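You operate a simulated robot arm through the tools that you are given. There is no shell and no other tool.

The job below is to be done with a simulated robot arm. You get a single attempt, and the scene is never put back.

## Task
Press a cap of its own colour into the blue tube, then into the green tube.
Fine: stand the first tube in the tray; leave the second in the press, slide in, latch knob left at free.

It is judged by the outcome, as a careful person would: the job done as asked, and still so three seconds after it is handed in. It fails if anything else is knocked over, pushed out of place, dropped, spilled or broken. A push-on lid holds only when it is set on centred and level and pressed home; a screw cap is set on level and turned clockwise until tight.

## Robot
A 7-joint arm with a three-finger gripper, fixed in place. Base frame: the origin is at the foot of the arm, x ahead of it, y to its left, z up. Lengths are in m, angles in rad, forces in N, time in s.
Its first joint turns from -2.897 to 2.897 rad. Payload 2.69 kg.
The tool frame sits at the grasp point between the pads (the TCP): z along the fingers, y along the line on which they close. The tips reach 0.03 m beyond it. The gripper opens to 0.128 m. The gripper's body begins 0.117 m behind the TCP.
Orientation is that of the tool frame in the base frame, as [roll, pitch, yaw] about the fixed x, y, z axes, in that order (R = Rz(yaw) Ry(pitch) Rx(roll)). With the fingers straight down and closing along the base's y, the tool's x points along the base's -x, its y along +y and its z along -z.

## Interface
- The arm moves only by the tool servo_tool. Its argument "deltas" is a list of rows, each a list of 3 entries, a list of its own where there are three numbers: the shift along the base's x, y, z in m, then the turn, a rotation vector about the base's x, y, z in rad, then the finger opening in m, from 0 to 0.128. In form: [[[dx, dy, dz], [wx, wy, wz], grip], ...]. A call has 1 to 20 rows; each row shifts and turns the commanded pose from where the row before left it. Each row takes 0.2 s and may step no farther than 0.05 m and 0.15 rad from the row before; otherwise, or with a gripper value out of range, the whole call is refused. Where a pose cannot be reached the arm comes as near as it can. A force on the tool above 90 N (or 10 N above the force at the start of the call, whichever is more), or a blocked arm, ends the call early, and 0.2 s more pass. The fingers move at their own pace and stop on an object; they squeeze with about 37 N. The grip force told is the motor's: it shows also when the fingers shut on nothing. Time passes only in rows, and 0.2 s behind the last, so rows that do not move let the fingers close. It gives the time, the measured TCP pose, the force on the tool (base axes), the opening and the grip force at its end, in the units of the frame above (readings bear some noise), with the torque about the TCP (base axes, N m) and any sound that the robot's microphone picked up.
- Cameras (640 x 400 px; columns grow to the right, rows downward): "scene" is fixed at [0.0503, 0.6503, 1.2561]; the picture's right is [-0.53, -0.85, 0.00], its down [-0.32, 0.20, -0.92] and it looks along [0.78, -0.49, -0.38] (base axes); focal length 329 px, centre (320, 200). "wrist" rides on the gripper at [0.058, 0.054, -0.131] in the tool frame; the picture's right is [-0.68, 0.74, 0.00], its down [-0.62, -0.57, -0.55] and it looks along [-0.40, -0.37, 0.84] (tool axes); focal length 234 px, centre (320, 200).
- camera(camera): a new picture of that camera. It takes no simulated time.
- slide_trunk(by): slides the trunk up (or, below 0, down) by that many m; the arm rides with it, the base frame stays. It gives what a move gives, with no picture.
- locate(camera, pixels): for up to 12 pixels [column, row] of the newest picture of that camera ("zoom" is the newest enlarged one), the place [x, y, z] in the base frame of the surface seen there, good to about 0.002 m. It takes no simulated time.
- inspect(camera, box): a new picture of the part [left, top, right, bottom] of that camera's present view, enlarged. It takes no simulated time.
- finish_job(): hands the job in; it is judged then, once.

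Unless the task says otherwise, let go and move clear before handing in.

The tools are called as a command line: name --argument value ..., lists and objects as JSON in quotes. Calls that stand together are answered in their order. servo_tool: Moves the arm, as the interface text tells. Its arguments: {"type":"object","properties":{"deltas":{"type":"array","items":{"type":"array"}}},"required":["deltas"]} The other tools are called the same way: slide_trunk (by) slides the trunk up or down; camera (camera) takes a picture; locate (camera, pixels) gives the place of the surface under pixels of a picture; inspect (camera, box) takes an enlarged picture of a part of a camera's view; finish_job () hands the job in.

At the start:

```text
time_s: 0.0
position: [0.7732, -0.1661, 1.1391]
tcp_rot: [-3.14, 0.0, 3.14]
ft_force: [0.2, 0.0, 0.8]
wrist_torque: [0.02, 0.03, -0.06]
finger_gap: 0.128
finger_force: 0.1
trunk travel left (down, up): [-0.15, 0.2]
```

scene: 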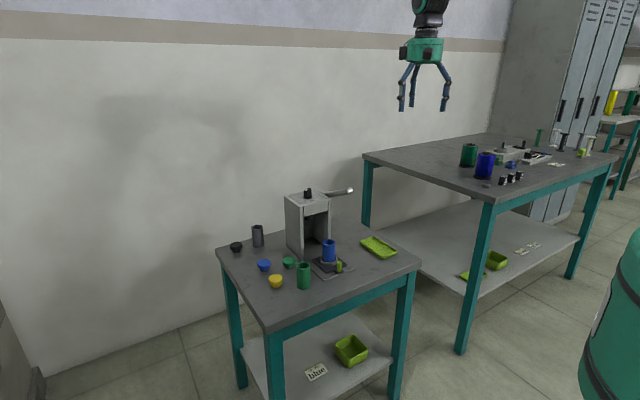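
wrist: 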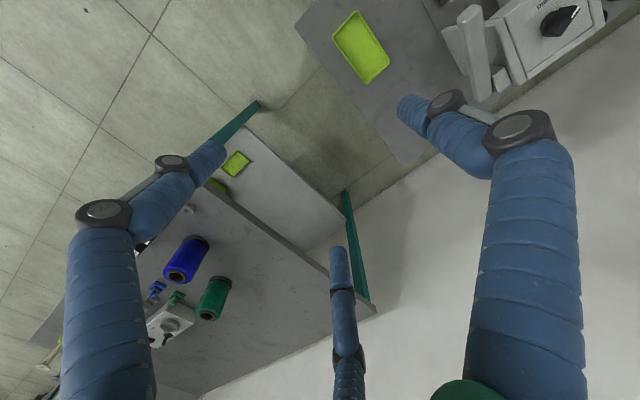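

The scene picture shows a small table with a press (around pixel 310,225), blue tube in the press at (329,250), green tube at (304,275), and caps at (236,246), (264,264), (289,262), (275,281). I'll look closer before moving.

inspect --camera "scene" --box '[210, 170, 430, 308]'

inspect --camera "wrist" --box '[300, 0, 640, 212]'

```text
2.90 times, centred on (320, 239) of scene
```

zoom: 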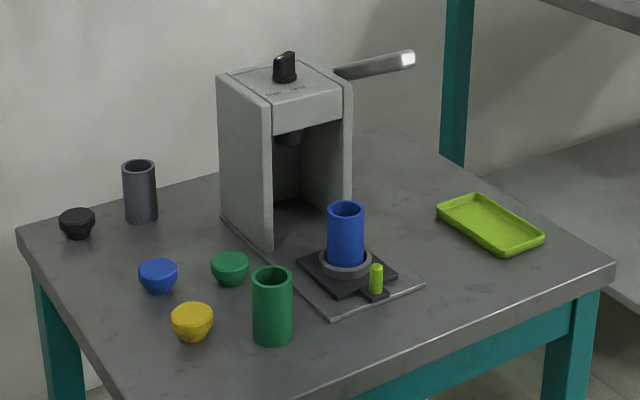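

```text
1.88 times, centred on (470, 106) of wrist
```

zoom: 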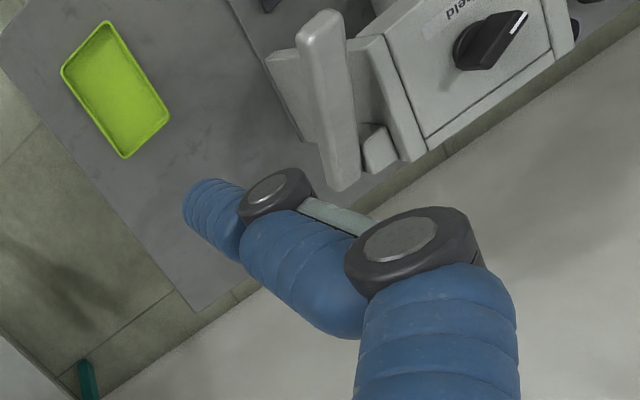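

The press has a lever (right side, zoom 375,65), a knob on top (285,66), a slide with green handle (376,280). I'll take tighter views and locate the parts.

inspect --camera "scene" --box '[270, 180, 366, 240]'

locate --camera "scene" --pixels '[[236, 244], [264, 262], [289, 260], [275, 279], [304, 264], [329, 240], [257, 227], [340, 263], [378, 246], [350, 190], [307, 190], [345, 275]]'

```text
6.67 times, centred on (318, 210) of scene
```

zoom: 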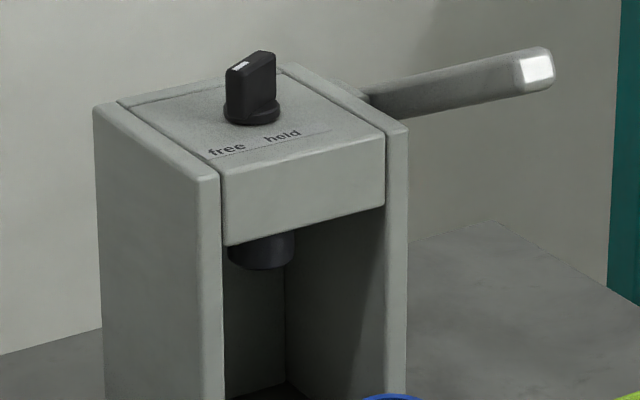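

```text
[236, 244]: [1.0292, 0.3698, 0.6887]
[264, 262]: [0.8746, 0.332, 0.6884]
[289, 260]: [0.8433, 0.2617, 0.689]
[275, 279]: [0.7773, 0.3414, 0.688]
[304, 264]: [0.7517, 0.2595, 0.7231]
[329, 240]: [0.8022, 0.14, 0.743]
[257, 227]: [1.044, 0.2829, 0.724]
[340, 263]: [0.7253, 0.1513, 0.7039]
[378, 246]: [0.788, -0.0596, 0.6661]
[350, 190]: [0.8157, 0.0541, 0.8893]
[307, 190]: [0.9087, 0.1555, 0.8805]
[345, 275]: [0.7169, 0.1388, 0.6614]
```

Locating the press parts in the enlarged view: lever tip (537,70), lever root (375,100), knob (255,60), top corners and ram (262,255).

locate --camera "zoom" --pixels '[[538, 70], [505, 90], [450, 95], [380, 103], [262, 60], [238, 66], [250, 110], [100, 108], [216, 178], [402, 130], [225, 240], [262, 255]]'

inspect --camera "scene" --box '[290, 230, 370, 290]'

```text
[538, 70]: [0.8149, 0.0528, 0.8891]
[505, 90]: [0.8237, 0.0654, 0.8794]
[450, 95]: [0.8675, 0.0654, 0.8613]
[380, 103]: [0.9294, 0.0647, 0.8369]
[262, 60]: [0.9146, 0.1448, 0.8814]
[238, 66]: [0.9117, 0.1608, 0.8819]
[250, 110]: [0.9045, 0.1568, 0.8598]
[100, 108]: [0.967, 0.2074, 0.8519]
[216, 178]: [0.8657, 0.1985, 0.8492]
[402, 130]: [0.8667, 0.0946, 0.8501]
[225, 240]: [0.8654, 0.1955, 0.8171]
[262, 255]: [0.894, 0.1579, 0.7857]
```

```text
6.67 times, centred on (330, 260) of scene
```

zoom: 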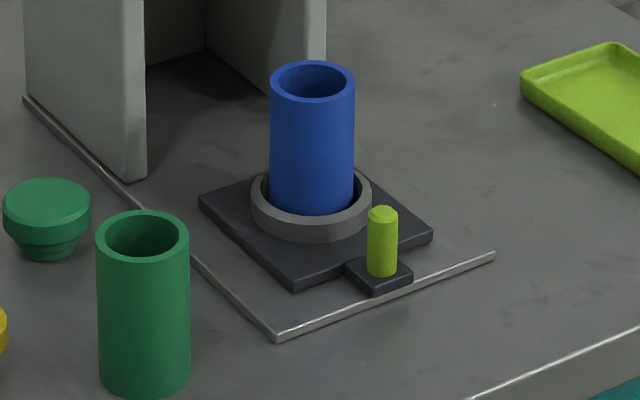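

Locating tube rim, ring, slide plate, handle and green tube/cap details in the enlarged view.

locate --camera "zoom" --pixels '[[274, 82], [350, 84], [312, 66], [311, 97], [382, 212], [380, 268], [298, 280], [204, 200], [428, 232], [278, 333], [490, 255], [30, 98]]'

locate --camera "scene" --pixels '[[361, 243], [372, 238], [397, 254], [383, 258], [378, 247], [298, 290], [309, 288], [220, 250], [420, 263]]'

```text
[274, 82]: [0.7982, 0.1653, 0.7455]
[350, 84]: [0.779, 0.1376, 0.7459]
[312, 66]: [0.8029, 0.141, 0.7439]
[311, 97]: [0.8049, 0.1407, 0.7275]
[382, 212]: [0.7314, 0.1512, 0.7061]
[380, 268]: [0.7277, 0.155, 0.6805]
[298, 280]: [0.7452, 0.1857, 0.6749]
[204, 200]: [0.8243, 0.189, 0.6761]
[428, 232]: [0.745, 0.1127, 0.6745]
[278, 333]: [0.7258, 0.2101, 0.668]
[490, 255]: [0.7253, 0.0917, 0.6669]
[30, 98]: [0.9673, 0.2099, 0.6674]
```

```text
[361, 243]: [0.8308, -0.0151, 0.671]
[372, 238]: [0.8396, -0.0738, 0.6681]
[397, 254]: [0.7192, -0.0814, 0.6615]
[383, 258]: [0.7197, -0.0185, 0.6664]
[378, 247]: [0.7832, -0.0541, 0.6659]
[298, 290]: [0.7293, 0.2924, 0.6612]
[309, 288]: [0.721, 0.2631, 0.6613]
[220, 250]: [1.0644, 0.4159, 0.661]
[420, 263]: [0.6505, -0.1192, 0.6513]
```

The press is aligned with the base axes: slide centre about (0.785,0.150), handle (0.730,0.152), ram near x≈0.91, lever from (0.93,0.065,0.837) to tip (0.815,0.055,0.889). I'll move high over the table to see the knob and caps from the wrist camera.

servo_tool --deltas '[[[0.0, 0.045, 0.0], [0, 0, 0], 0.128], [[0.0, 0.045, 0.0], [0, 0, 0], 0.128], [[0.0, 0.045, 0.0], [0, 0, 0], 0.128], [[0.0, 0.045, 0.0], [0, 0, 0], 0.128], [[0.0, 0.045, 0.0], [0, 0, 0], 0.128], [[0.0, 0.045, 0.0], [0, 0, 0], 0.128], [[0.0, 0.045, -0.02], [0, 0, 0], 0.128], [[0.0, 0.045, -0.02], [0, 0, 0], 0.128]]'

camera --camera "wrist"

camera --camera "scene"

```text
time_s: 1.8
position: [0.7707, 0.1955, 1.0975]
tcp_rot: [3.142, 0.0, 3.14]
ft_force: [0.5, -0.1, -1.3]
wrist_torque: [-0.01, 0.01, -0.01]
finger_gap: 0.1277
finger_force: 0.1
trunk travel left (down, up): [-0.15, 0.2]
```

```text
taken
```

wrist: 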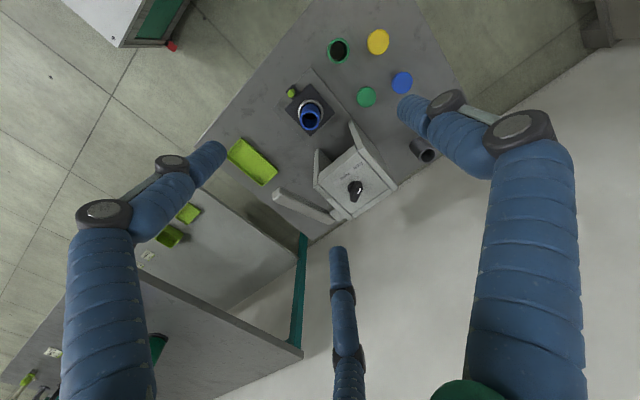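

```text
taken
```

scene: 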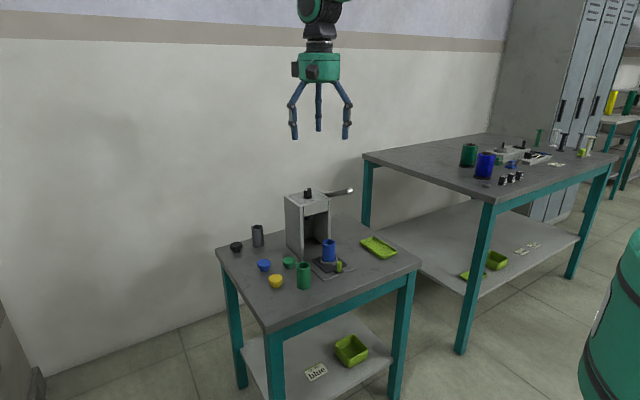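

The wrist view shows everything on the table, and the gripper appears to show three blue fingers, so I'll check them and the knob closely.

inspect --camera "scene" --box '[270, 40, 370, 145]'

inspect --camera "wrist" --box '[220, 20, 460, 230]'

locate --camera "scene" --pixels '[[295, 137], [347, 137], [319, 129], [290, 106], [348, 106], [319, 95]]'

locate --camera "wrist" --pixels '[[338, 48], [378, 41], [402, 82], [366, 97], [291, 93], [310, 113], [355, 188], [280, 195], [252, 160], [325, 210], [421, 148]]'

```text
3.81 times, centred on (320, 92) of scene
```

zoom: 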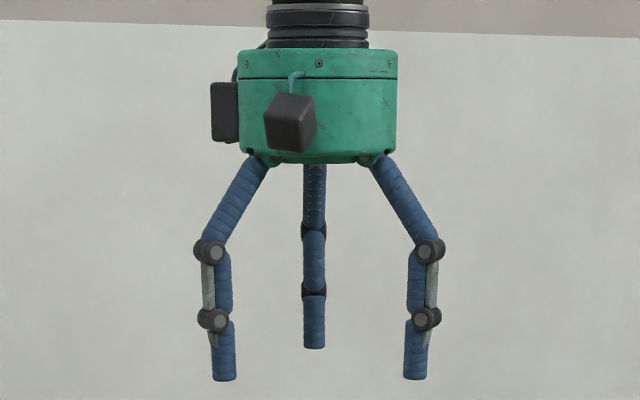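

```text
1.90 times, centred on (340, 125) of wrist
```

zoom: 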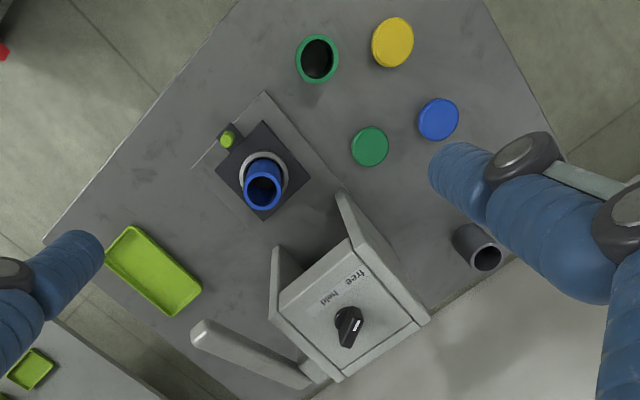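

```text
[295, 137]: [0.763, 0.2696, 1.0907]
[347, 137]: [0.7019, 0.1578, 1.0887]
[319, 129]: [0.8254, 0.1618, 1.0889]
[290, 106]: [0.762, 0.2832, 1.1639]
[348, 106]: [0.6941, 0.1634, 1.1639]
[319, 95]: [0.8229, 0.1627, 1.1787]
```

```text
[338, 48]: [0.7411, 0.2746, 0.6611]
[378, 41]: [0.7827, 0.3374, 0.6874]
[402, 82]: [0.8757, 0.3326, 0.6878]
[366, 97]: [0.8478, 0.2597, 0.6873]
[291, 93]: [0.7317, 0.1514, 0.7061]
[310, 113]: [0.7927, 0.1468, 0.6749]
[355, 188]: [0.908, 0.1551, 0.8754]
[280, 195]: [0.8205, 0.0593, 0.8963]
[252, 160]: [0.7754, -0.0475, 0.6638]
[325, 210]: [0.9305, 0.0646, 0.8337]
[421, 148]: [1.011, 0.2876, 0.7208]
```

The gripper really has three fingers at roughly +y and (±x, −y); round objects will still centre. Now a close look at the knob's pointer and labels.

inspect --camera "wrist" --box '[316, 148, 388, 218]'

inspect --camera "scene" --box '[290, 180, 330, 206]'

```text
5.71 times, centred on (352, 183) of wrist
```

zoom: 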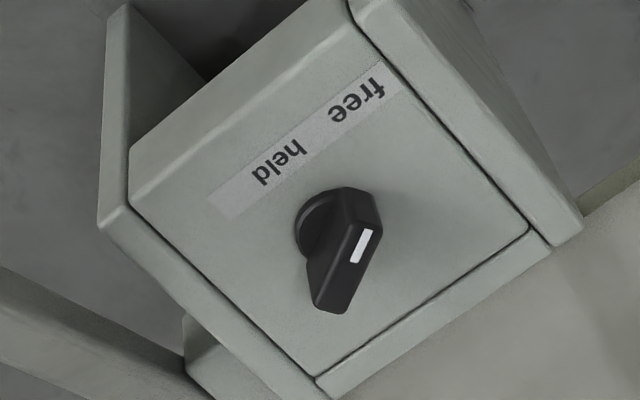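

```text
15.38 times, centred on (310, 193) of scene
```

zoom: 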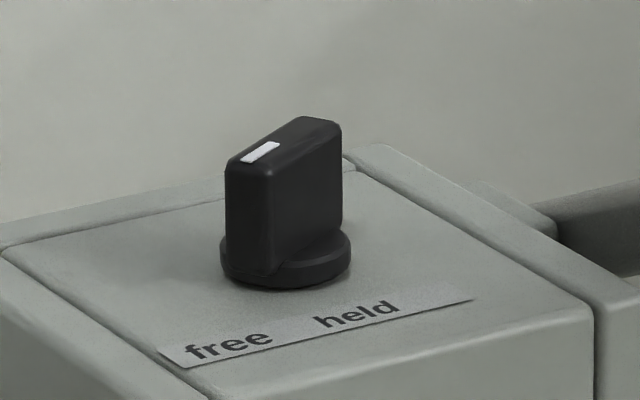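

The white pointer appears to aim at "free"; I'll verify by coordinates.

locate --camera "zoom" --pixels '[[245, 161], [275, 146], [310, 125], [235, 163], [335, 124], [228, 345], [355, 312], [225, 265], [345, 265], [285, 285]]'

```text
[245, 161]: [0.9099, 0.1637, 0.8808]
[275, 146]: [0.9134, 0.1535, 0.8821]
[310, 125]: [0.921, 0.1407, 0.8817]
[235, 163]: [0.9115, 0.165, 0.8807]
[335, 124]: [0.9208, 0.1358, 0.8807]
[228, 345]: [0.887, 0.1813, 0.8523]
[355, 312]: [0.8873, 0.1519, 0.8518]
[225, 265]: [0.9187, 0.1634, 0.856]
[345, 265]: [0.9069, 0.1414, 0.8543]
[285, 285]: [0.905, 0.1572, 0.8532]
```

The pointer (from 0.920,0.138 to 0.910,0.165) aims toward "free" (0.887,0.181), not "held". Now I go above the blue cap at (0.875,0.332) with the fingers partly open, and look.

servo_tool --deltas '[[[0.026, 0.034, 0.0], [0, 0, 0], 0.08], [[0.026, 0.034, 0.0], [0, 0, 0], 0.08], [[0.026, 0.034, 0.0], [0, 0, 0], 0.08], [[0.026, 0.034, 0.0], [0, 0, 0], 0.08], [[0.0, 0.0, -0.048], [0, 0, 0], 0.08], [[0.0, 0.0, -0.048], [0, 0, 0], 0.08], [[0.0, 0.0, -0.048], [0, 0, 0], 0.08], [[0.0, 0.0, -0.048], [0, 0, 0], 0.08], [[0.0, 0.0, -0.045], [0, 0, 0], 0.08], [[0.0, 0.0, 0.0], [0, 0, 0], 0.08]]'

camera --camera "wrist"

inspect --camera "scene" --box '[220, 180, 330, 300]'

```text
time_s: 4.0
position: [0.8787, 0.328, 0.8628]
tcp_rot: [-3.141, 0.001, 3.141]
ft_force: [0.4, -0.7, -0.2]
wrist_torque: [0.01, 0.04, -0.02]
finger_gap: 0.0801
finger_force: 0.0
trunk travel left (down, up): [-0.15, 0.2]
```

```text
taken
```

wrist: 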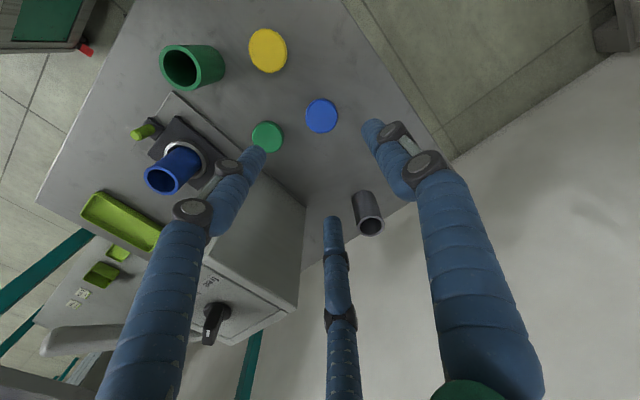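

```text
3.33 times, centred on (275, 240) of scene
```

zoom: 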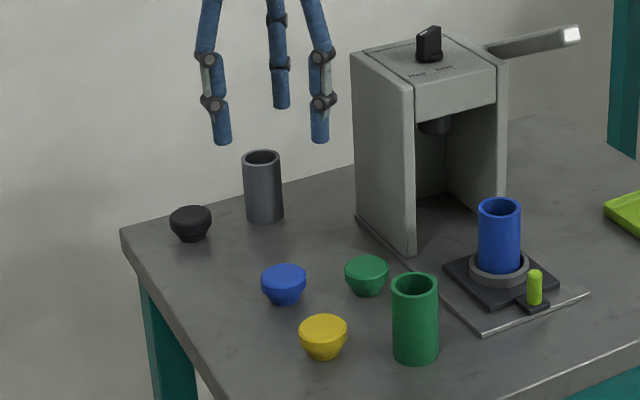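

The cap sits at wrist pixel (322,116); I'll measure its edges for an exact centre.

locate --camera "wrist" --pixels '[[308, 115], [336, 117], [321, 102], [321, 130], [322, 116], [270, 137], [267, 50]]'

locate --camera "zoom" --pixels '[[263, 277], [304, 277], [283, 266], [284, 284], [263, 286], [284, 293], [284, 301], [346, 267], [387, 267], [366, 256], [366, 276]]'

inspect --camera "scene" --box '[250, 250, 300, 285]'

```text
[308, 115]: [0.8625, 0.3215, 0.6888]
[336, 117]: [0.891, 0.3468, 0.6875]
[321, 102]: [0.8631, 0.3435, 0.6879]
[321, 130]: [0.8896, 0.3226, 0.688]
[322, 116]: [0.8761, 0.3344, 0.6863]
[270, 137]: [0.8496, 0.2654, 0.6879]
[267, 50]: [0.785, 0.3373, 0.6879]
```

```text
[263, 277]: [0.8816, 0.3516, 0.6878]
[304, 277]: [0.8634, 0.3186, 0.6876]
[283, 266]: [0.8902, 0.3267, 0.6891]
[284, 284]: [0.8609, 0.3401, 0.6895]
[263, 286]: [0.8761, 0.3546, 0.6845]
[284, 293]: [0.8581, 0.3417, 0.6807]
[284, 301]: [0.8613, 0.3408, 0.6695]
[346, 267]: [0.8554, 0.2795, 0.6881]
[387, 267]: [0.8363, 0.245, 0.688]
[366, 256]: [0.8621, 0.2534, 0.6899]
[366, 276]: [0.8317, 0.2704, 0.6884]
```

```text
11.43 times, centred on (275, 268) of scene
```

zoom: 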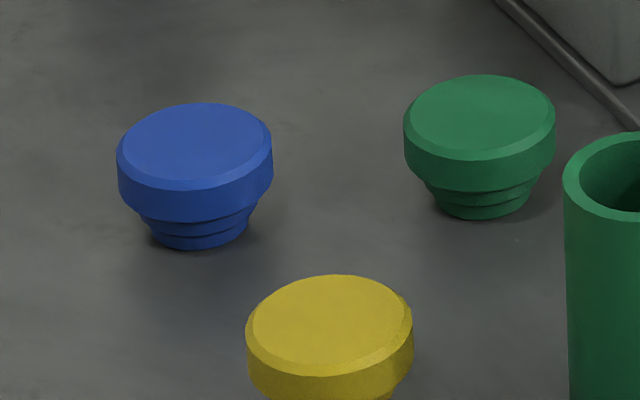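

Blue cap centre is (0.8755,0.3345), head about 42 mm across with z 0.677–0.688. I'll check where the finger tips truly end before descending.

inspect --camera "scene" --box '[235, 180, 325, 235]'

```text
7.11 times, centred on (280, 208) of scene
```

zoom: 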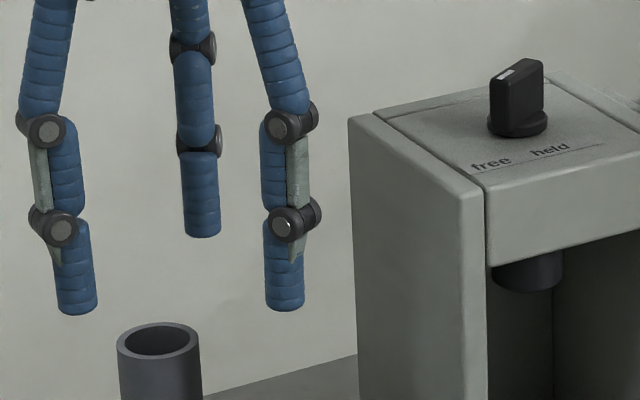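

locate --camera "zoom" --pixels '[[78, 312], [76, 300], [286, 308], [286, 295], [202, 235], [202, 220], [78, 230], [286, 230], [200, 160], [60, 90], [60, 308], [95, 305]]'

```text
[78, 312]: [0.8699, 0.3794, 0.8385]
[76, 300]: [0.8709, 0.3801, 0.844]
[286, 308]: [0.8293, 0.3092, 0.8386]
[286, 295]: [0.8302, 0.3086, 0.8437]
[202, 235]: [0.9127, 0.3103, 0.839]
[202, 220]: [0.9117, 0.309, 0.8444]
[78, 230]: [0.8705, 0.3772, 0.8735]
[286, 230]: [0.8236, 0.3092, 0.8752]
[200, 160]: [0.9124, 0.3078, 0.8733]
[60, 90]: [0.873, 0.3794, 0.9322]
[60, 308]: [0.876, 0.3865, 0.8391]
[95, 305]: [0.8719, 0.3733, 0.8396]
```

Tips end about 25–30 mm below the TCP and the finger triangle centres on (0.877,0.329), so the commanded pose is reliable. I correct by (−1.7, +4.6) mm, descend to TCP z≈0.702 and close on the cap.

servo_tool --deltas '[[[-0.0017, 0.0046, -0.04], [0, 0, 0], 0.08], [[0, 0, -0.04], [0, 0, 0], 0.08], [[0, 0, -0.04], [0, 0, 0], 0.08], [[0, 0, -0.025], [0, 0, 0], 0.08], [[0, 0, -0.015], [0, 0, 0], 0.08], [[0, 0, 0], [0, 0, 0], 0.08]]'

inspect --camera "scene" --box '[230, 235, 310, 285]'

camera --camera "wrist"

```text
time_s: 5.4
position: [0.874, 0.3357, 0.7036]
tcp_rot: [3.141, -0.001, -3.141]
ft_force: [0.5, -0.7, 0.1]
wrist_torque: [0.03, 0.03, -0.01]
finger_gap: 0.0801
finger_force: 0.0
trunk travel left (down, up): [-0.15, 0.2]
```

```text
8.00 times, centred on (270, 260) of scene
```

zoom: 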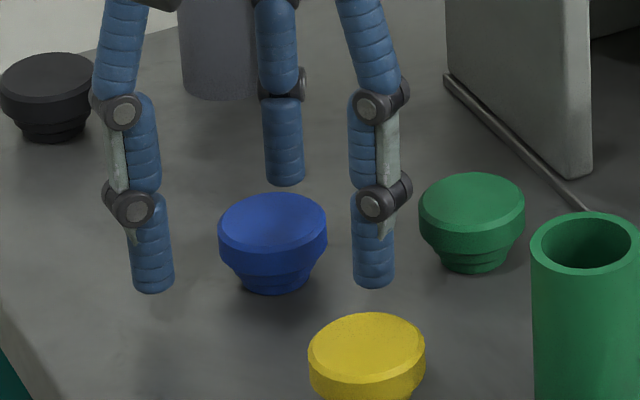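

```text
taken
```

wrist: 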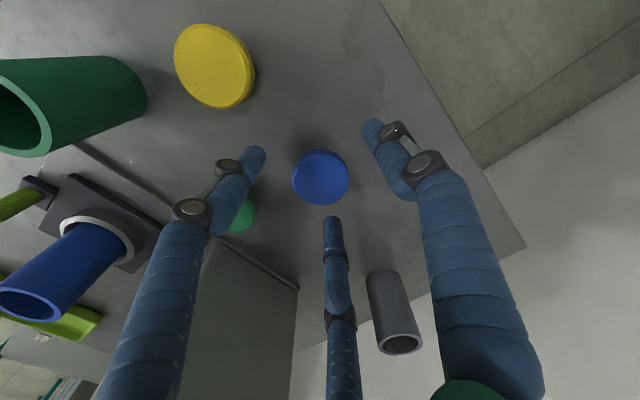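

The cap is centred between the fingers. I close on it.

servo_tool --deltas '[[[0, 0, 0], [0, 0, 0], 0.06], [[0, 0, 0], [0, 0, 0], 0.03], [[0, 0, 0], [0, 0, 0], 0.03], [[0, 0, 0], [0, 0, 0], 0.03]]'

inspect --camera "scene" --box '[230, 235, 310, 285]'

```text
time_s: 6.4
position: [0.8744, 0.3346, 0.7043]
tcp_rot: [3.141, 0.0, 3.14]
ft_force: [-0.4, -1.1, 0.3]
wrist_torque: [0.01, -0.02, 0.0]
finger_gap: 0.0394
finger_force: 36.5
trunk travel left (down, up): [-0.15, 0.2]
```

```text
8.00 times, centred on (270, 260) of scene
```

zoom: 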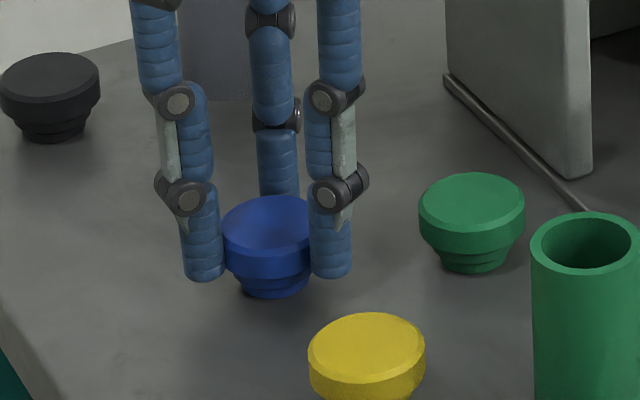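

The gap is 0.0394 with full grip force, so the blue cap is held. I lift it and carry it to a place above the blue tube, stopping high for a look.

servo_tool --deltas '[[[0, 0, 0.02], [0, 0, 0], 0.03], [[0, 0, 0.04], [0, 0, 0], 0.03], [[0, 0, 0.04], [0, 0, 0], 0.03], [[0, 0, 0.04], [0, 0, 0], 0.03], [[0, 0, 0.0379], [0, 0, 0], 0.03], [[-0.0445, 0, 0], [0, 0, 0], 0.03], [[-0.0445, 0, 0], [0, 0, 0], 0.03], [[0, -0.046, 0], [0, 0, 0], 0.03], [[0, -0.046, 0], [0, 0, 0], 0.03], [[0, -0.046, 0], [0, 0, 0], 0.03], [[0, -0.046, 0], [0, 0, 0], 0.03], [[0, 0, 0], [0, 0, 0], 0.03]]'

camera --camera "wrist"

inspect --camera "scene" --box '[280, 170, 380, 290]'

```text
time_s: 9.0
position: [0.7844, 0.1488, 0.8798]
tcp_rot: [3.141, 0.0, 3.14]
ft_force: [-0.3, -0.1, 0.5]
wrist_torque: [0.06, -0.04, -0.01]
finger_gap: 0.0395
finger_force: 36.7
trunk travel left (down, up): [-0.15, 0.2]
```

```text
taken
```

wrist: 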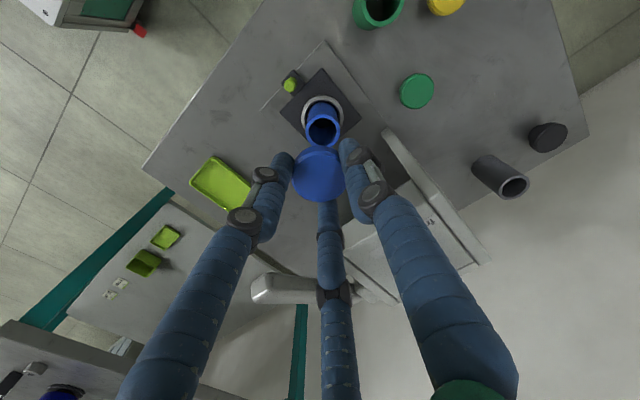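

```text
3.33 times, centred on (330, 230) of scene
```

zoom: 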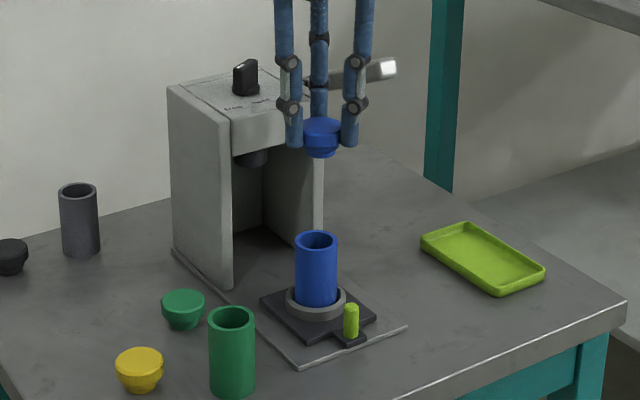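

Cap held level above the tube (wrist pixel 318,172); tube rim at (323,130). I measure the rim precisely in enlarged views.

inspect --camera "wrist" --box '[275, 60, 375, 155]'

```text
4.21 times, centred on (325, 108) of wrist
```

zoom: 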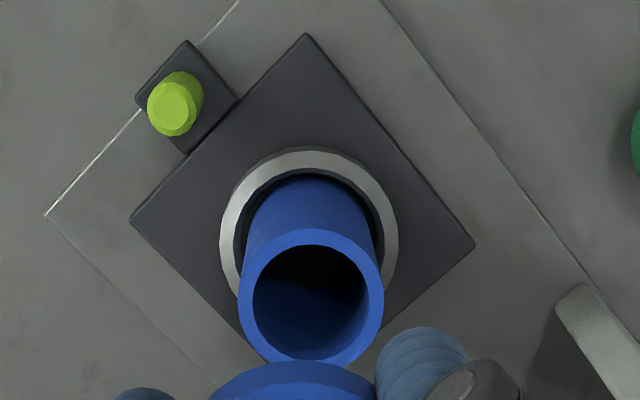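

locate --camera "zoom" --pixels '[[247, 297], [376, 297], [311, 236], [311, 356], [265, 251], [357, 251], [265, 342], [357, 342], [228, 225], [392, 225], [308, 155]]'

inspect --camera "scene" --box '[300, 232, 350, 266]'

```text
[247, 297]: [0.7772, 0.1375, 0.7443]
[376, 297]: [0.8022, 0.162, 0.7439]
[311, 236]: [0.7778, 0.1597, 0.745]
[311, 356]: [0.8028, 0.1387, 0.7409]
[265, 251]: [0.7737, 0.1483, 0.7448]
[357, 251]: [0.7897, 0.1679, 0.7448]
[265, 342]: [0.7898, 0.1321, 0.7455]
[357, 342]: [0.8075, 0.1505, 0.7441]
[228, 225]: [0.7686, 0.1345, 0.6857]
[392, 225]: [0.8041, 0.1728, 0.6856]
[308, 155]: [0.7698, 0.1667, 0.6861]
```

```text
11.76 times, centred on (325, 249) of scene
```

zoom: 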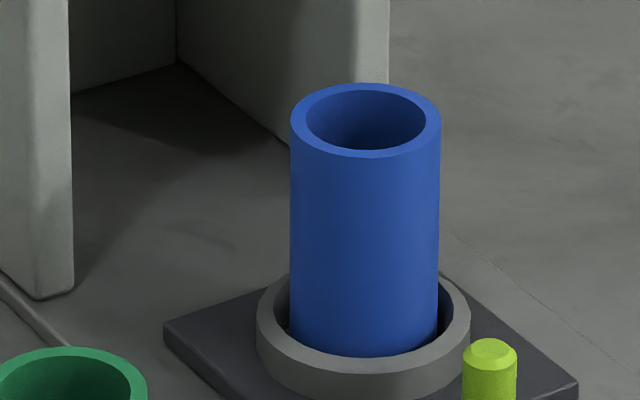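

locate --camera "zoom" --pixels '[[298, 119], [434, 122], [367, 87], [367, 153], [315, 145], [420, 100], [263, 330], [463, 325], [365, 365]]'

inspect --camera "scene" --box '[305, 195, 350, 225]'

```text
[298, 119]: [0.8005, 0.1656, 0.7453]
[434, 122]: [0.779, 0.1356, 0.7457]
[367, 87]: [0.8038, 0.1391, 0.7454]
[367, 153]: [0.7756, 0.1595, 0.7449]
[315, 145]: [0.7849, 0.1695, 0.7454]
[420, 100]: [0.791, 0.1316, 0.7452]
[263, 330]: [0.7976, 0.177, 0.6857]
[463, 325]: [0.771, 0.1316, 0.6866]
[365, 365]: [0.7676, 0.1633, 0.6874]
```

```text
13.33 times, centred on (328, 210) of scene
```

zoom: 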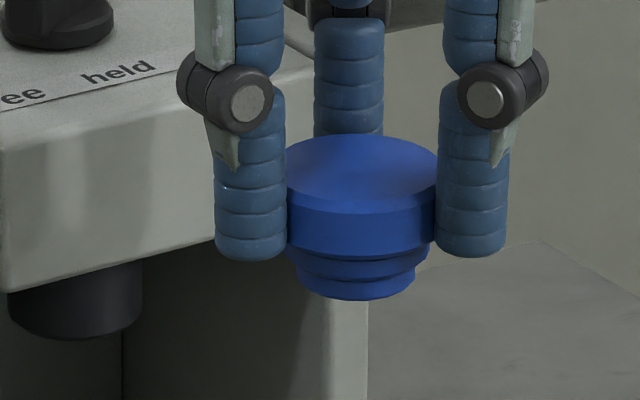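

locate --camera "zoom" --pixels '[[362, 140], [362, 207], [362, 175], [362, 245], [362, 295], [300, 268], [410, 268]]'

locate --camera "wrist" --pixels '[[318, 172], [318, 150], [318, 195], [298, 172], [338, 172]]'

```text
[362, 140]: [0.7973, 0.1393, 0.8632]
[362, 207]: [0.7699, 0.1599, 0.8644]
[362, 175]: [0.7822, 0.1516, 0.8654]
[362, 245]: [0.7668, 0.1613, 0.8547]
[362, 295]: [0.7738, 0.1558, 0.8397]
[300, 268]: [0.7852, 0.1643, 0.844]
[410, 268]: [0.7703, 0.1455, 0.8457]
```

```text
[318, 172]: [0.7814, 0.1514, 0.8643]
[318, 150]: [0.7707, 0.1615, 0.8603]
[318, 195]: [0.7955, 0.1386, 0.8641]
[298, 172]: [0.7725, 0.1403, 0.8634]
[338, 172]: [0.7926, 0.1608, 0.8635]
```

The held cap's centre measures (0.783,0.150), top z 0.864; the tube's is (0.7895,0.150), rim z 0.745. I shift +6.5 mm in x and descend to about 1 cm above the rim, then check again.

servo_tool --deltas '[[[0.0065, 0, -0.02], [0, 0, 0], 0.03], [[0, 0, -0.03], [0, 0, 0], 0.03], [[0, 0, -0.03], [0, 0, 0], 0.03], [[0, 0, 0], [0, 0, 0], 0.03], [[0, 0, 0], [0, 0, 0], 0.03]]'

inspect --camera "scene" --box '[305, 215, 355, 250]'

inspect --camera "wrist" --box '[260, 100, 380, 210]'

```text
time_s: 10.2
position: [0.7926, 0.1526, 0.8004]
tcp_rot: [3.141, -0.001, 3.141]
ft_force: [0.0, 0.2, -0.4]
wrist_torque: [0.01, 0.01, 0.0]
finger_gap: 0.0396
finger_force: 36.3
trunk travel left (down, up): [-0.15, 0.2]
```

```text
11.43 times, centred on (330, 232) of scene
```

zoom: 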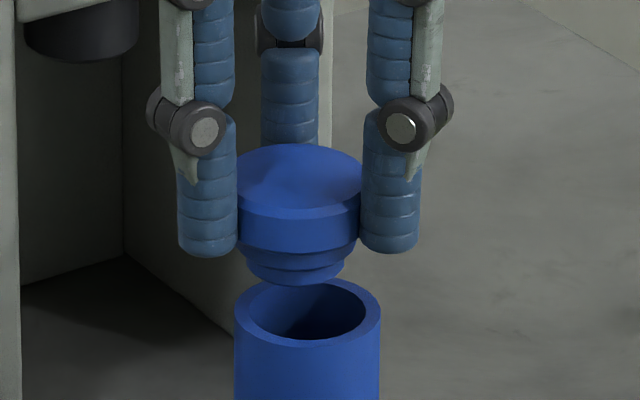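

```text
3.64 times, centred on (320, 155) of wrist
```

zoom: 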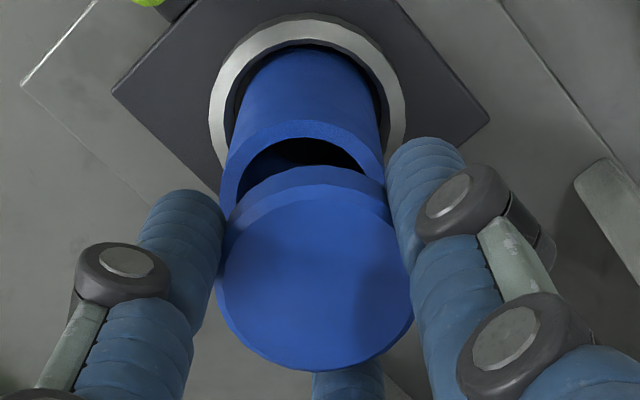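

The cap hovers about 1 cm over the rim; in the scene zoom the cap's centre column (~300) is slightly left of the tube's (~307). I measure both.

locate --camera "zoom" --pixels '[[228, 255], [404, 280], [316, 190], [310, 362], [316, 275], [230, 170], [370, 160], [304, 130]]'

inspect --camera "scene" --box '[305, 215, 355, 250]'

```text
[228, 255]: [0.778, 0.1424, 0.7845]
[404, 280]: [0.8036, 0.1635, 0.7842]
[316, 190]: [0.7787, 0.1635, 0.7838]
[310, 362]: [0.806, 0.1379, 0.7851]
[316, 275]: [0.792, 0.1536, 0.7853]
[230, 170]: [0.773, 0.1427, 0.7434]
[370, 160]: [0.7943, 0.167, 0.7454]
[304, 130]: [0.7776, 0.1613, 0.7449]
```

```text
11.43 times, centred on (330, 232) of scene
```

zoom: 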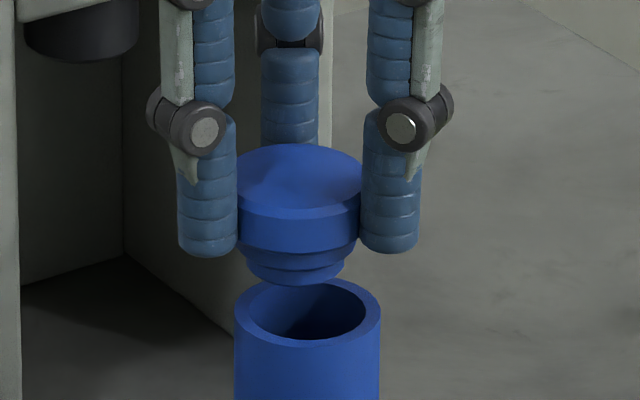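

locate --camera "zoom" --pixels '[[300, 147], [300, 210], [300, 180], [252, 263], [342, 262], [298, 282], [241, 315], [373, 315], [308, 344], [308, 282]]'

```text
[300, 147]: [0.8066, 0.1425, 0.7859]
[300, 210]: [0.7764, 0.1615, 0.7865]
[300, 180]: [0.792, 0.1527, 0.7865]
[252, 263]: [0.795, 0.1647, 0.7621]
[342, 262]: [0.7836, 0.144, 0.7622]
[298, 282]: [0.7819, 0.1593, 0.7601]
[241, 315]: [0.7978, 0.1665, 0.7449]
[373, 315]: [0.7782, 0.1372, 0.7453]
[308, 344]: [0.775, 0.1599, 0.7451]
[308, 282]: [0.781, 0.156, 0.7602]
```

Cap centre (0.7915,0.152), tube centre (0.789,0.1505): I shift (−2.2,−1.6) mm and lower in small steps watching force.

servo_tool --deltas '[[[-0.0022, -0.0016, 0], [0, 0, 0], 0.03], [[0, 0, 0], [0, 0, 0], 0.03], [[0, 0, -0.005], [0, 0, 0], 0.03], [[0, 0, -0.005], [0, 0, 0], 0.03], [[0, 0, -0.003], [0, 0, 0], 0.03], [[0, 0, -0.002], [0, 0, 0], 0.03], [[0, 0, 0], [0, 0, 0], 0.03]]'

inspect --camera "scene" --box '[305, 215, 355, 250]'

inspect --camera "wrist" --box '[260, 100, 380, 210]'

```text
time_s: 11.8
position: [0.7911, 0.1488, 0.7847]
tcp_rot: [3.141, 0.002, -3.141]
ft_force: [-0.1, -0.3, 0.0]
wrist_torque: [0.0, -0.02, -0.01]
finger_gap: 0.0397
finger_force: 36.7
trunk travel left (down, up): [-0.15, 0.2]
```

```text
11.43 times, centred on (330, 232) of scene
```

zoom: 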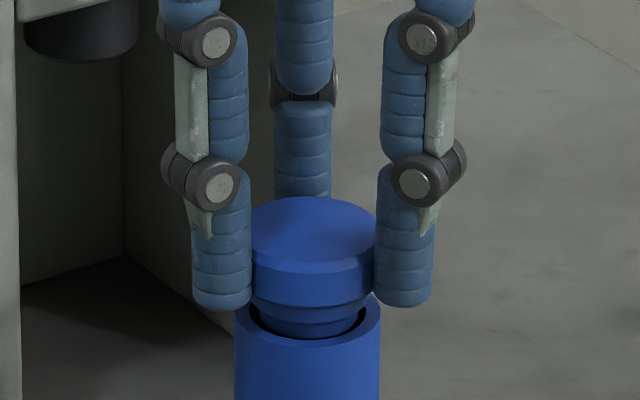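

```text
3.64 times, centred on (320, 155) of wrist
```

zoom: 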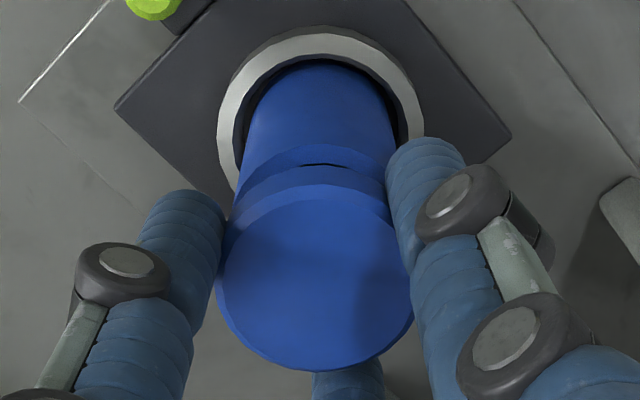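

locate --camera "zoom" --pixels '[[316, 190], [310, 362], [228, 255], [404, 280], [316, 275]]'

inspect --camera "scene" --box '[316, 226, 346, 248]'

```text
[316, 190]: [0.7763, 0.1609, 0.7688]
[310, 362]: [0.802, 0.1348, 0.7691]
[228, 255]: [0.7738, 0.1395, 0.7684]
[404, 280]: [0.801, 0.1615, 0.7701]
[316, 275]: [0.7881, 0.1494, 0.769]
```

```text
16.00 times, centred on (331, 237) of scene
```

zoom: 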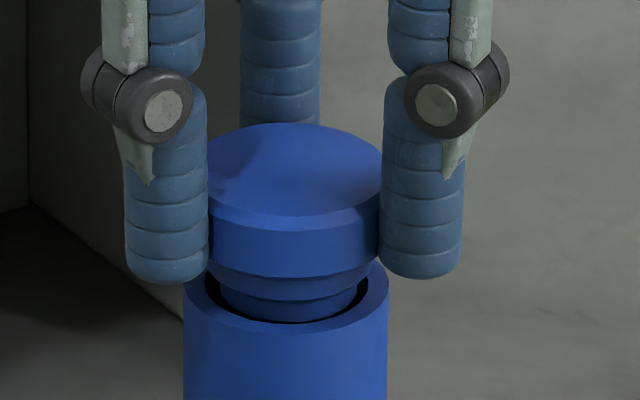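

The plug is already a few mm inside the rim, nearly centred (plug column 289 vs tube 286). I nudge half a millimetre and keep lowering until contact.

servo_tool --deltas '[[[0.0004, 0.0007, -0.001], [0, 0, 0], 0.03], [[0, 0, -0.002], [0, 0, 0], 0.03], [[0, 0, -0.001], [0, 0, 0], 0.03], [[0, 0, -0.001], [0, 0, 0], 0.03], [[0, 0, 0], [0, 0, 0], 0.03]]'

inspect --camera "scene" --box '[316, 226, 346, 248]'

```text
time_s: 13.0
position: [0.791, 0.1502, 0.7806]
tcp_rot: [-3.141, 0.003, -3.141]
ft_force: [0.2, -1.6, 11.2]
wrist_torque: [-0.17, -0.04, -0.02]
finger_gap: 0.0396
finger_force: 37.3
trunk travel left (down, up): [-0.15, 0.2]
```

```text
16.00 times, centred on (331, 237) of scene
```

zoom: 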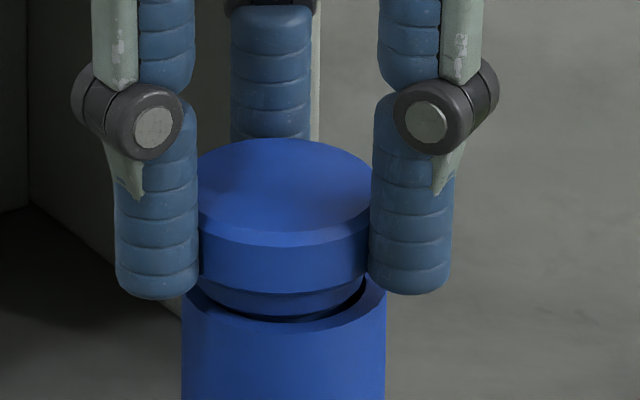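

Contact at about 11 N. I check how the cap's centre compares with the rim now.

locate --camera "zoom" --pixels '[[284, 142], [284, 228], [284, 260], [190, 310], [378, 300], [284, 325], [320, 322], [355, 305]]'

inspect --camera "wrist" --box '[270, 110, 380, 210]'

```text
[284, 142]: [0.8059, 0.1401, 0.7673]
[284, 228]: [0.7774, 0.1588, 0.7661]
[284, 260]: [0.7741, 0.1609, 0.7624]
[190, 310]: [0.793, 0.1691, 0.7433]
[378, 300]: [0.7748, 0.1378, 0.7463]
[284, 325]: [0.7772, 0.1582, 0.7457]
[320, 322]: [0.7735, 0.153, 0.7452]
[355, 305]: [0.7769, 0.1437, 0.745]
```

```text
4.00 times, centred on (325, 160) of wrist
```

zoom: 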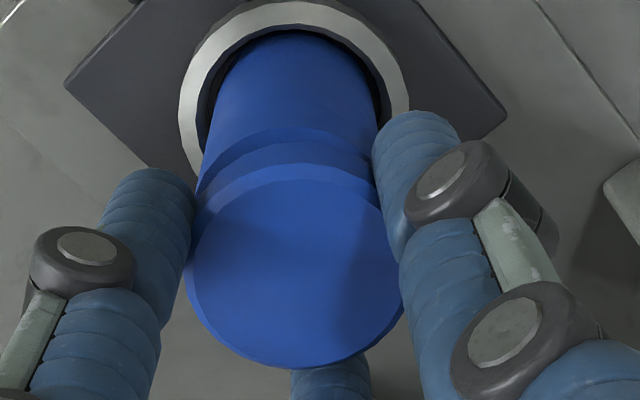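

The cap sits ~2 mm too deep (toward +x,−y), which agrees with the contact torque. I lift 2 mm, shift (−1.4,+1.0) mm and lower again.

servo_tool --deltas '[[[0, 0, 0.003], [0, 0, 0], 0.03], [[-0.0014, 0.001, 0], [0, 0, 0], 0.03], [[0, 0, -0.001], [0, 0, 0], 0.03], [[0, 0, -0.001], [0, 0, 0], 0.03], [[0, 0, -0.001], [0, 0, 0], 0.03], [[0, 0, 0], [0, 0, 0], 0.03]]'

inspect --camera "scene" --box '[316, 226, 346, 248]'

```text
time_s: 14.4
position: [0.7899, 0.1511, 0.7807]
tcp_rot: [-3.141, 0.003, 3.141]
ft_force: [-0.4, -2.2, 12.0]
wrist_torque: [-0.21, -0.03, -0.03]
finger_gap: 0.0397
finger_force: 36.9
trunk travel left (down, up): [-0.15, 0.2]
```

```text
16.00 times, centred on (331, 237) of scene
```

zoom: 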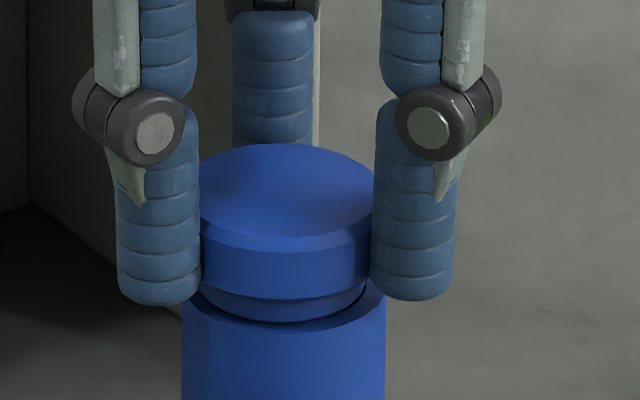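

The cap is now seated evenly in the rim with 12 N of contact (head 200–372 over tube 182–386). I release gently, back up and look.

servo_tool --deltas '[[[0, 0, 0.0005], [0, 0, 0], 0.042], [[0, 0, 0], [0, 0, 0], 0.05], [[0, 0, 0], [0, 0, 0], 0.06], [[0, 0, 0.02], [0, 0, 0], 0.06], [[0, 0, 0.04], [0, 0, 0], 0.06], [[0, 0, 0], [0, 0, 0], 0.06]]'

inspect --camera "scene" --box '[310, 222, 350, 252]'

camera --camera "wrist"

```text
time_s: 15.8
position: [0.7873, 0.1517, 0.8415]
tcp_rot: [-3.141, 0.0, 3.141]
ft_force: [0.1, 1.0, -0.1]
wrist_torque: [-0.01, -0.04, 0.01]
finger_gap: 0.0603
finger_force: 0.1
trunk travel left (down, up): [-0.15, 0.2]
```

```text
13.33 times, centred on (330, 237) of scene
```

zoom: 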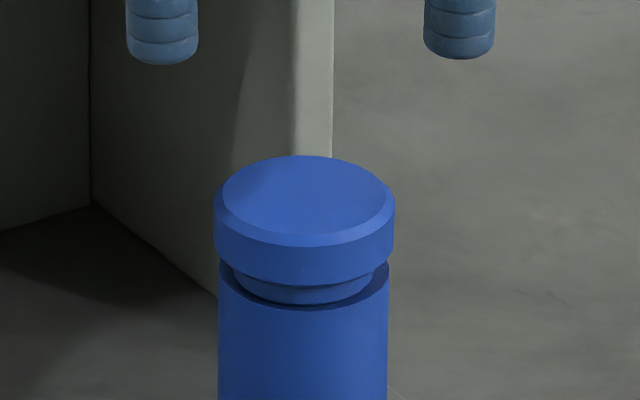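

```text
taken
```

wrist: 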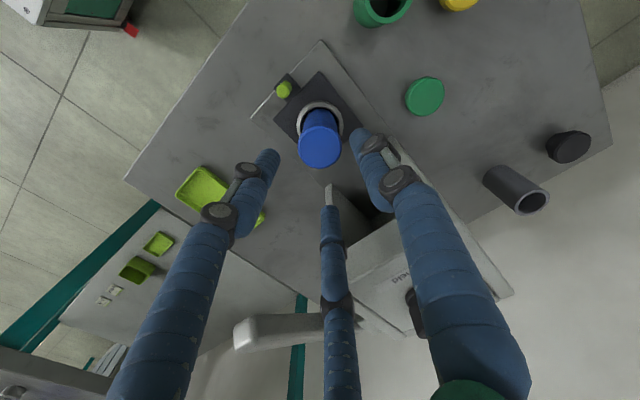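

The cap sits on the tube and looks level and concentric (head 214–395, tube 219–389). I verify the level by heights on its top.

locate --camera "zoom" --pixels '[[230, 200], [380, 205], [304, 163], [304, 228], [304, 195], [304, 305], [225, 290], [384, 280]]'

inspect --camera "wrist" --box '[260, 70, 370, 180]'

```text
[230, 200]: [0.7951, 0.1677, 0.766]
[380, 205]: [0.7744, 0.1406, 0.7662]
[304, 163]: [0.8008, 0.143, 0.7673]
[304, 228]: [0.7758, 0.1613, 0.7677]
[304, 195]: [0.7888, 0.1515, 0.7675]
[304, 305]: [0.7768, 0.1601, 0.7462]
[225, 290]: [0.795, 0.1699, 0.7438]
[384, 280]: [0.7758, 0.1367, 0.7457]
```

```text
3.64 times, centred on (315, 125) of wrist
```

zoom: 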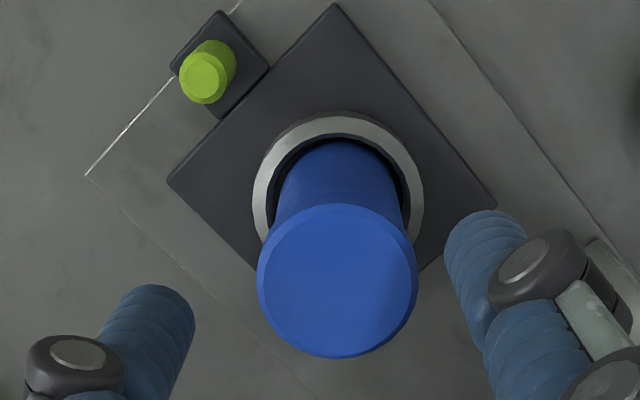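

Cap level within 1.5 mm, top at z 0.767. Next I need the slide handle: I measure the peg, the ram's underside and the press opening for clearance.

locate --camera "zoom" --pixels '[[204, 78], [186, 80], [221, 80], [204, 62], [203, 97], [225, 18], [175, 65]]'

inspect --camera "scene" --box '[295, 195, 345, 235]'

```text
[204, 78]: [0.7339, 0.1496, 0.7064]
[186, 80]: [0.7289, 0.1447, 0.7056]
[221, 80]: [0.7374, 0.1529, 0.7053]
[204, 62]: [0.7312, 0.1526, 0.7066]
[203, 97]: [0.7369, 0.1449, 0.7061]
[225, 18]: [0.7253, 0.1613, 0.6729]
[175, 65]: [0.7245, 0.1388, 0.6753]
```

```text
10.00 times, centred on (320, 215) of scene
```

zoom: 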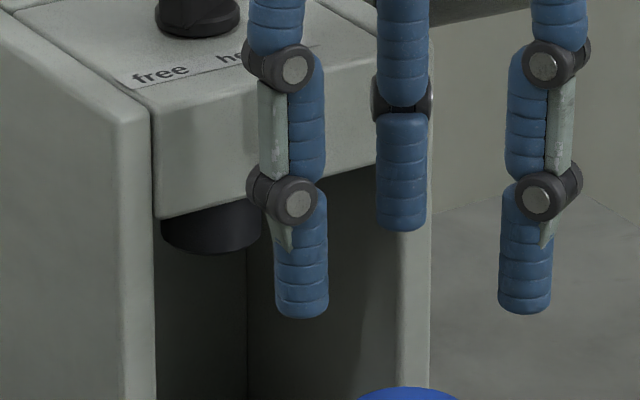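

locate --camera "zoom" --pixels '[[165, 235], [210, 235], [210, 248], [258, 240], [190, 247], [160, 300], [400, 330], [154, 220], [375, 165]]'

inspect --camera "scene" --box '[315, 250, 360, 285]'

```text
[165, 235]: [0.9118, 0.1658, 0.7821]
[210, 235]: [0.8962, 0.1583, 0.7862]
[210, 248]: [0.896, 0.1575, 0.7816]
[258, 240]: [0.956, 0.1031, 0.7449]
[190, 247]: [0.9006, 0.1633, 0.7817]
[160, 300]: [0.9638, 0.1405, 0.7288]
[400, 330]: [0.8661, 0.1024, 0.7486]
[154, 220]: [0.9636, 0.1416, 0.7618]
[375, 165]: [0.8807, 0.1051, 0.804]
```

```text
11.43 times, centred on (338, 268) of scene
```

zoom: 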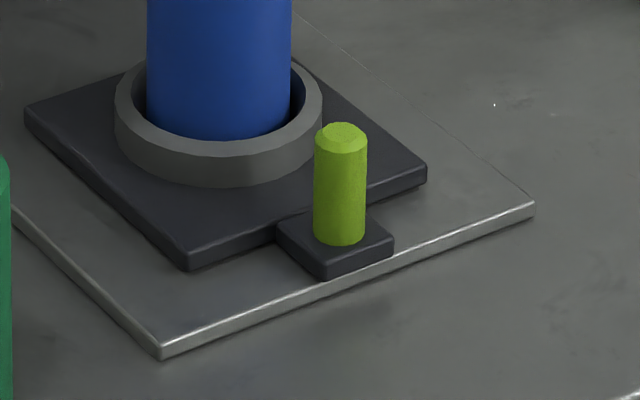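

Ram underside is at z≈0.781 and centred near (0.909,0.150), so the slide travels ~0.124 m; the peg is at (0.733,0.150), z 0.678–0.706. I back away, tilt the hand 0.5 rad so its body stays clear of the press front, and hover behind the peg.

servo_tool --deltas '[[[-0.04, 0, 0.02], [0, 0, 0], 0.05], [[-0.04, 0, 0], [0, 0, 0], 0.04], [[-0.01, -0.0006, 0], [0, -0.125, 0], 0.034], [[0, 0, 0], [0, -0.125, 0], 0.034], [[0, 0, 0], [0, -0.125, 0], 0.034], [[0, 0, 0], [0, -0.125, 0], 0.034], [[0, 0, -0.04], [0, 0, 0], 0.034], [[0, 0, -0.04], [0, 0, 0], 0.034], [[0, 0, 0], [0, 0, 0], 0.034]]'

inspect --camera "scene" --box '[290, 190, 390, 290]'

camera --camera "wrist"

```text
time_s: 17.8
position: [0.6994, 0.149, 0.779]
tcp_rot: [3.141, 0.5, 3.14]
ft_force: [0.7, 0.5, -0.7]
wrist_torque: [-0.02, -0.01, 0.0]
finger_gap: 0.0342
finger_force: 0.1
trunk travel left (down, up): [-0.15, 0.2]
```

```text
4.00 times, centred on (340, 240) of scene
```

zoom: 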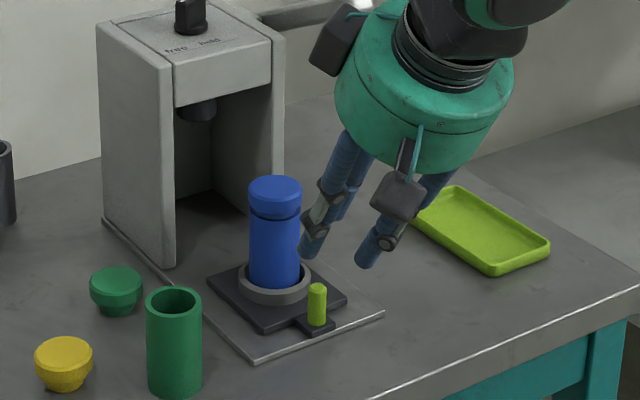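

```text
taken
```

wrist: 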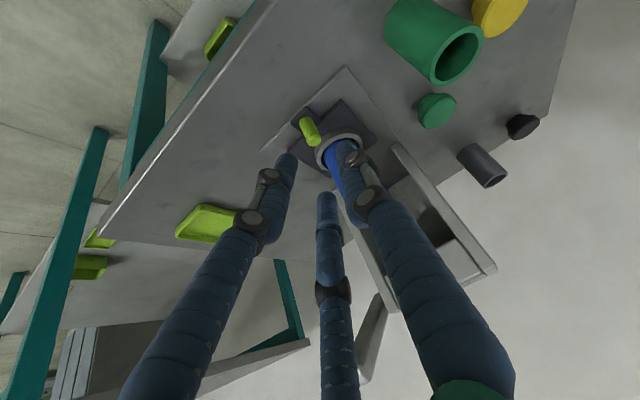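

The hand is tilted with the fingers pointing toward the peg. I check the fingertips' true positions before lowering over the peg.

inspect --camera "scene" --box '[330, 215, 390, 275]'

```text
6.67 times, centred on (360, 245) of scene
```

zoom: 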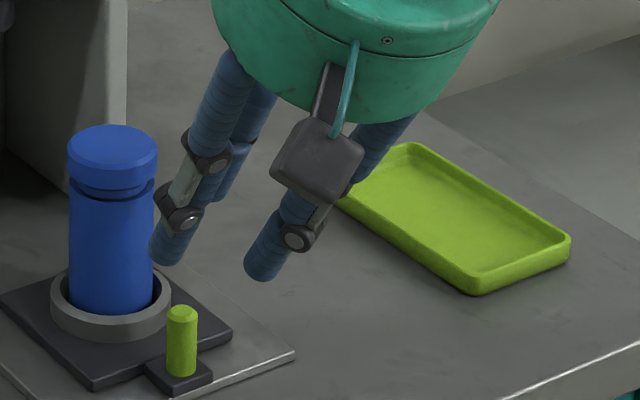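

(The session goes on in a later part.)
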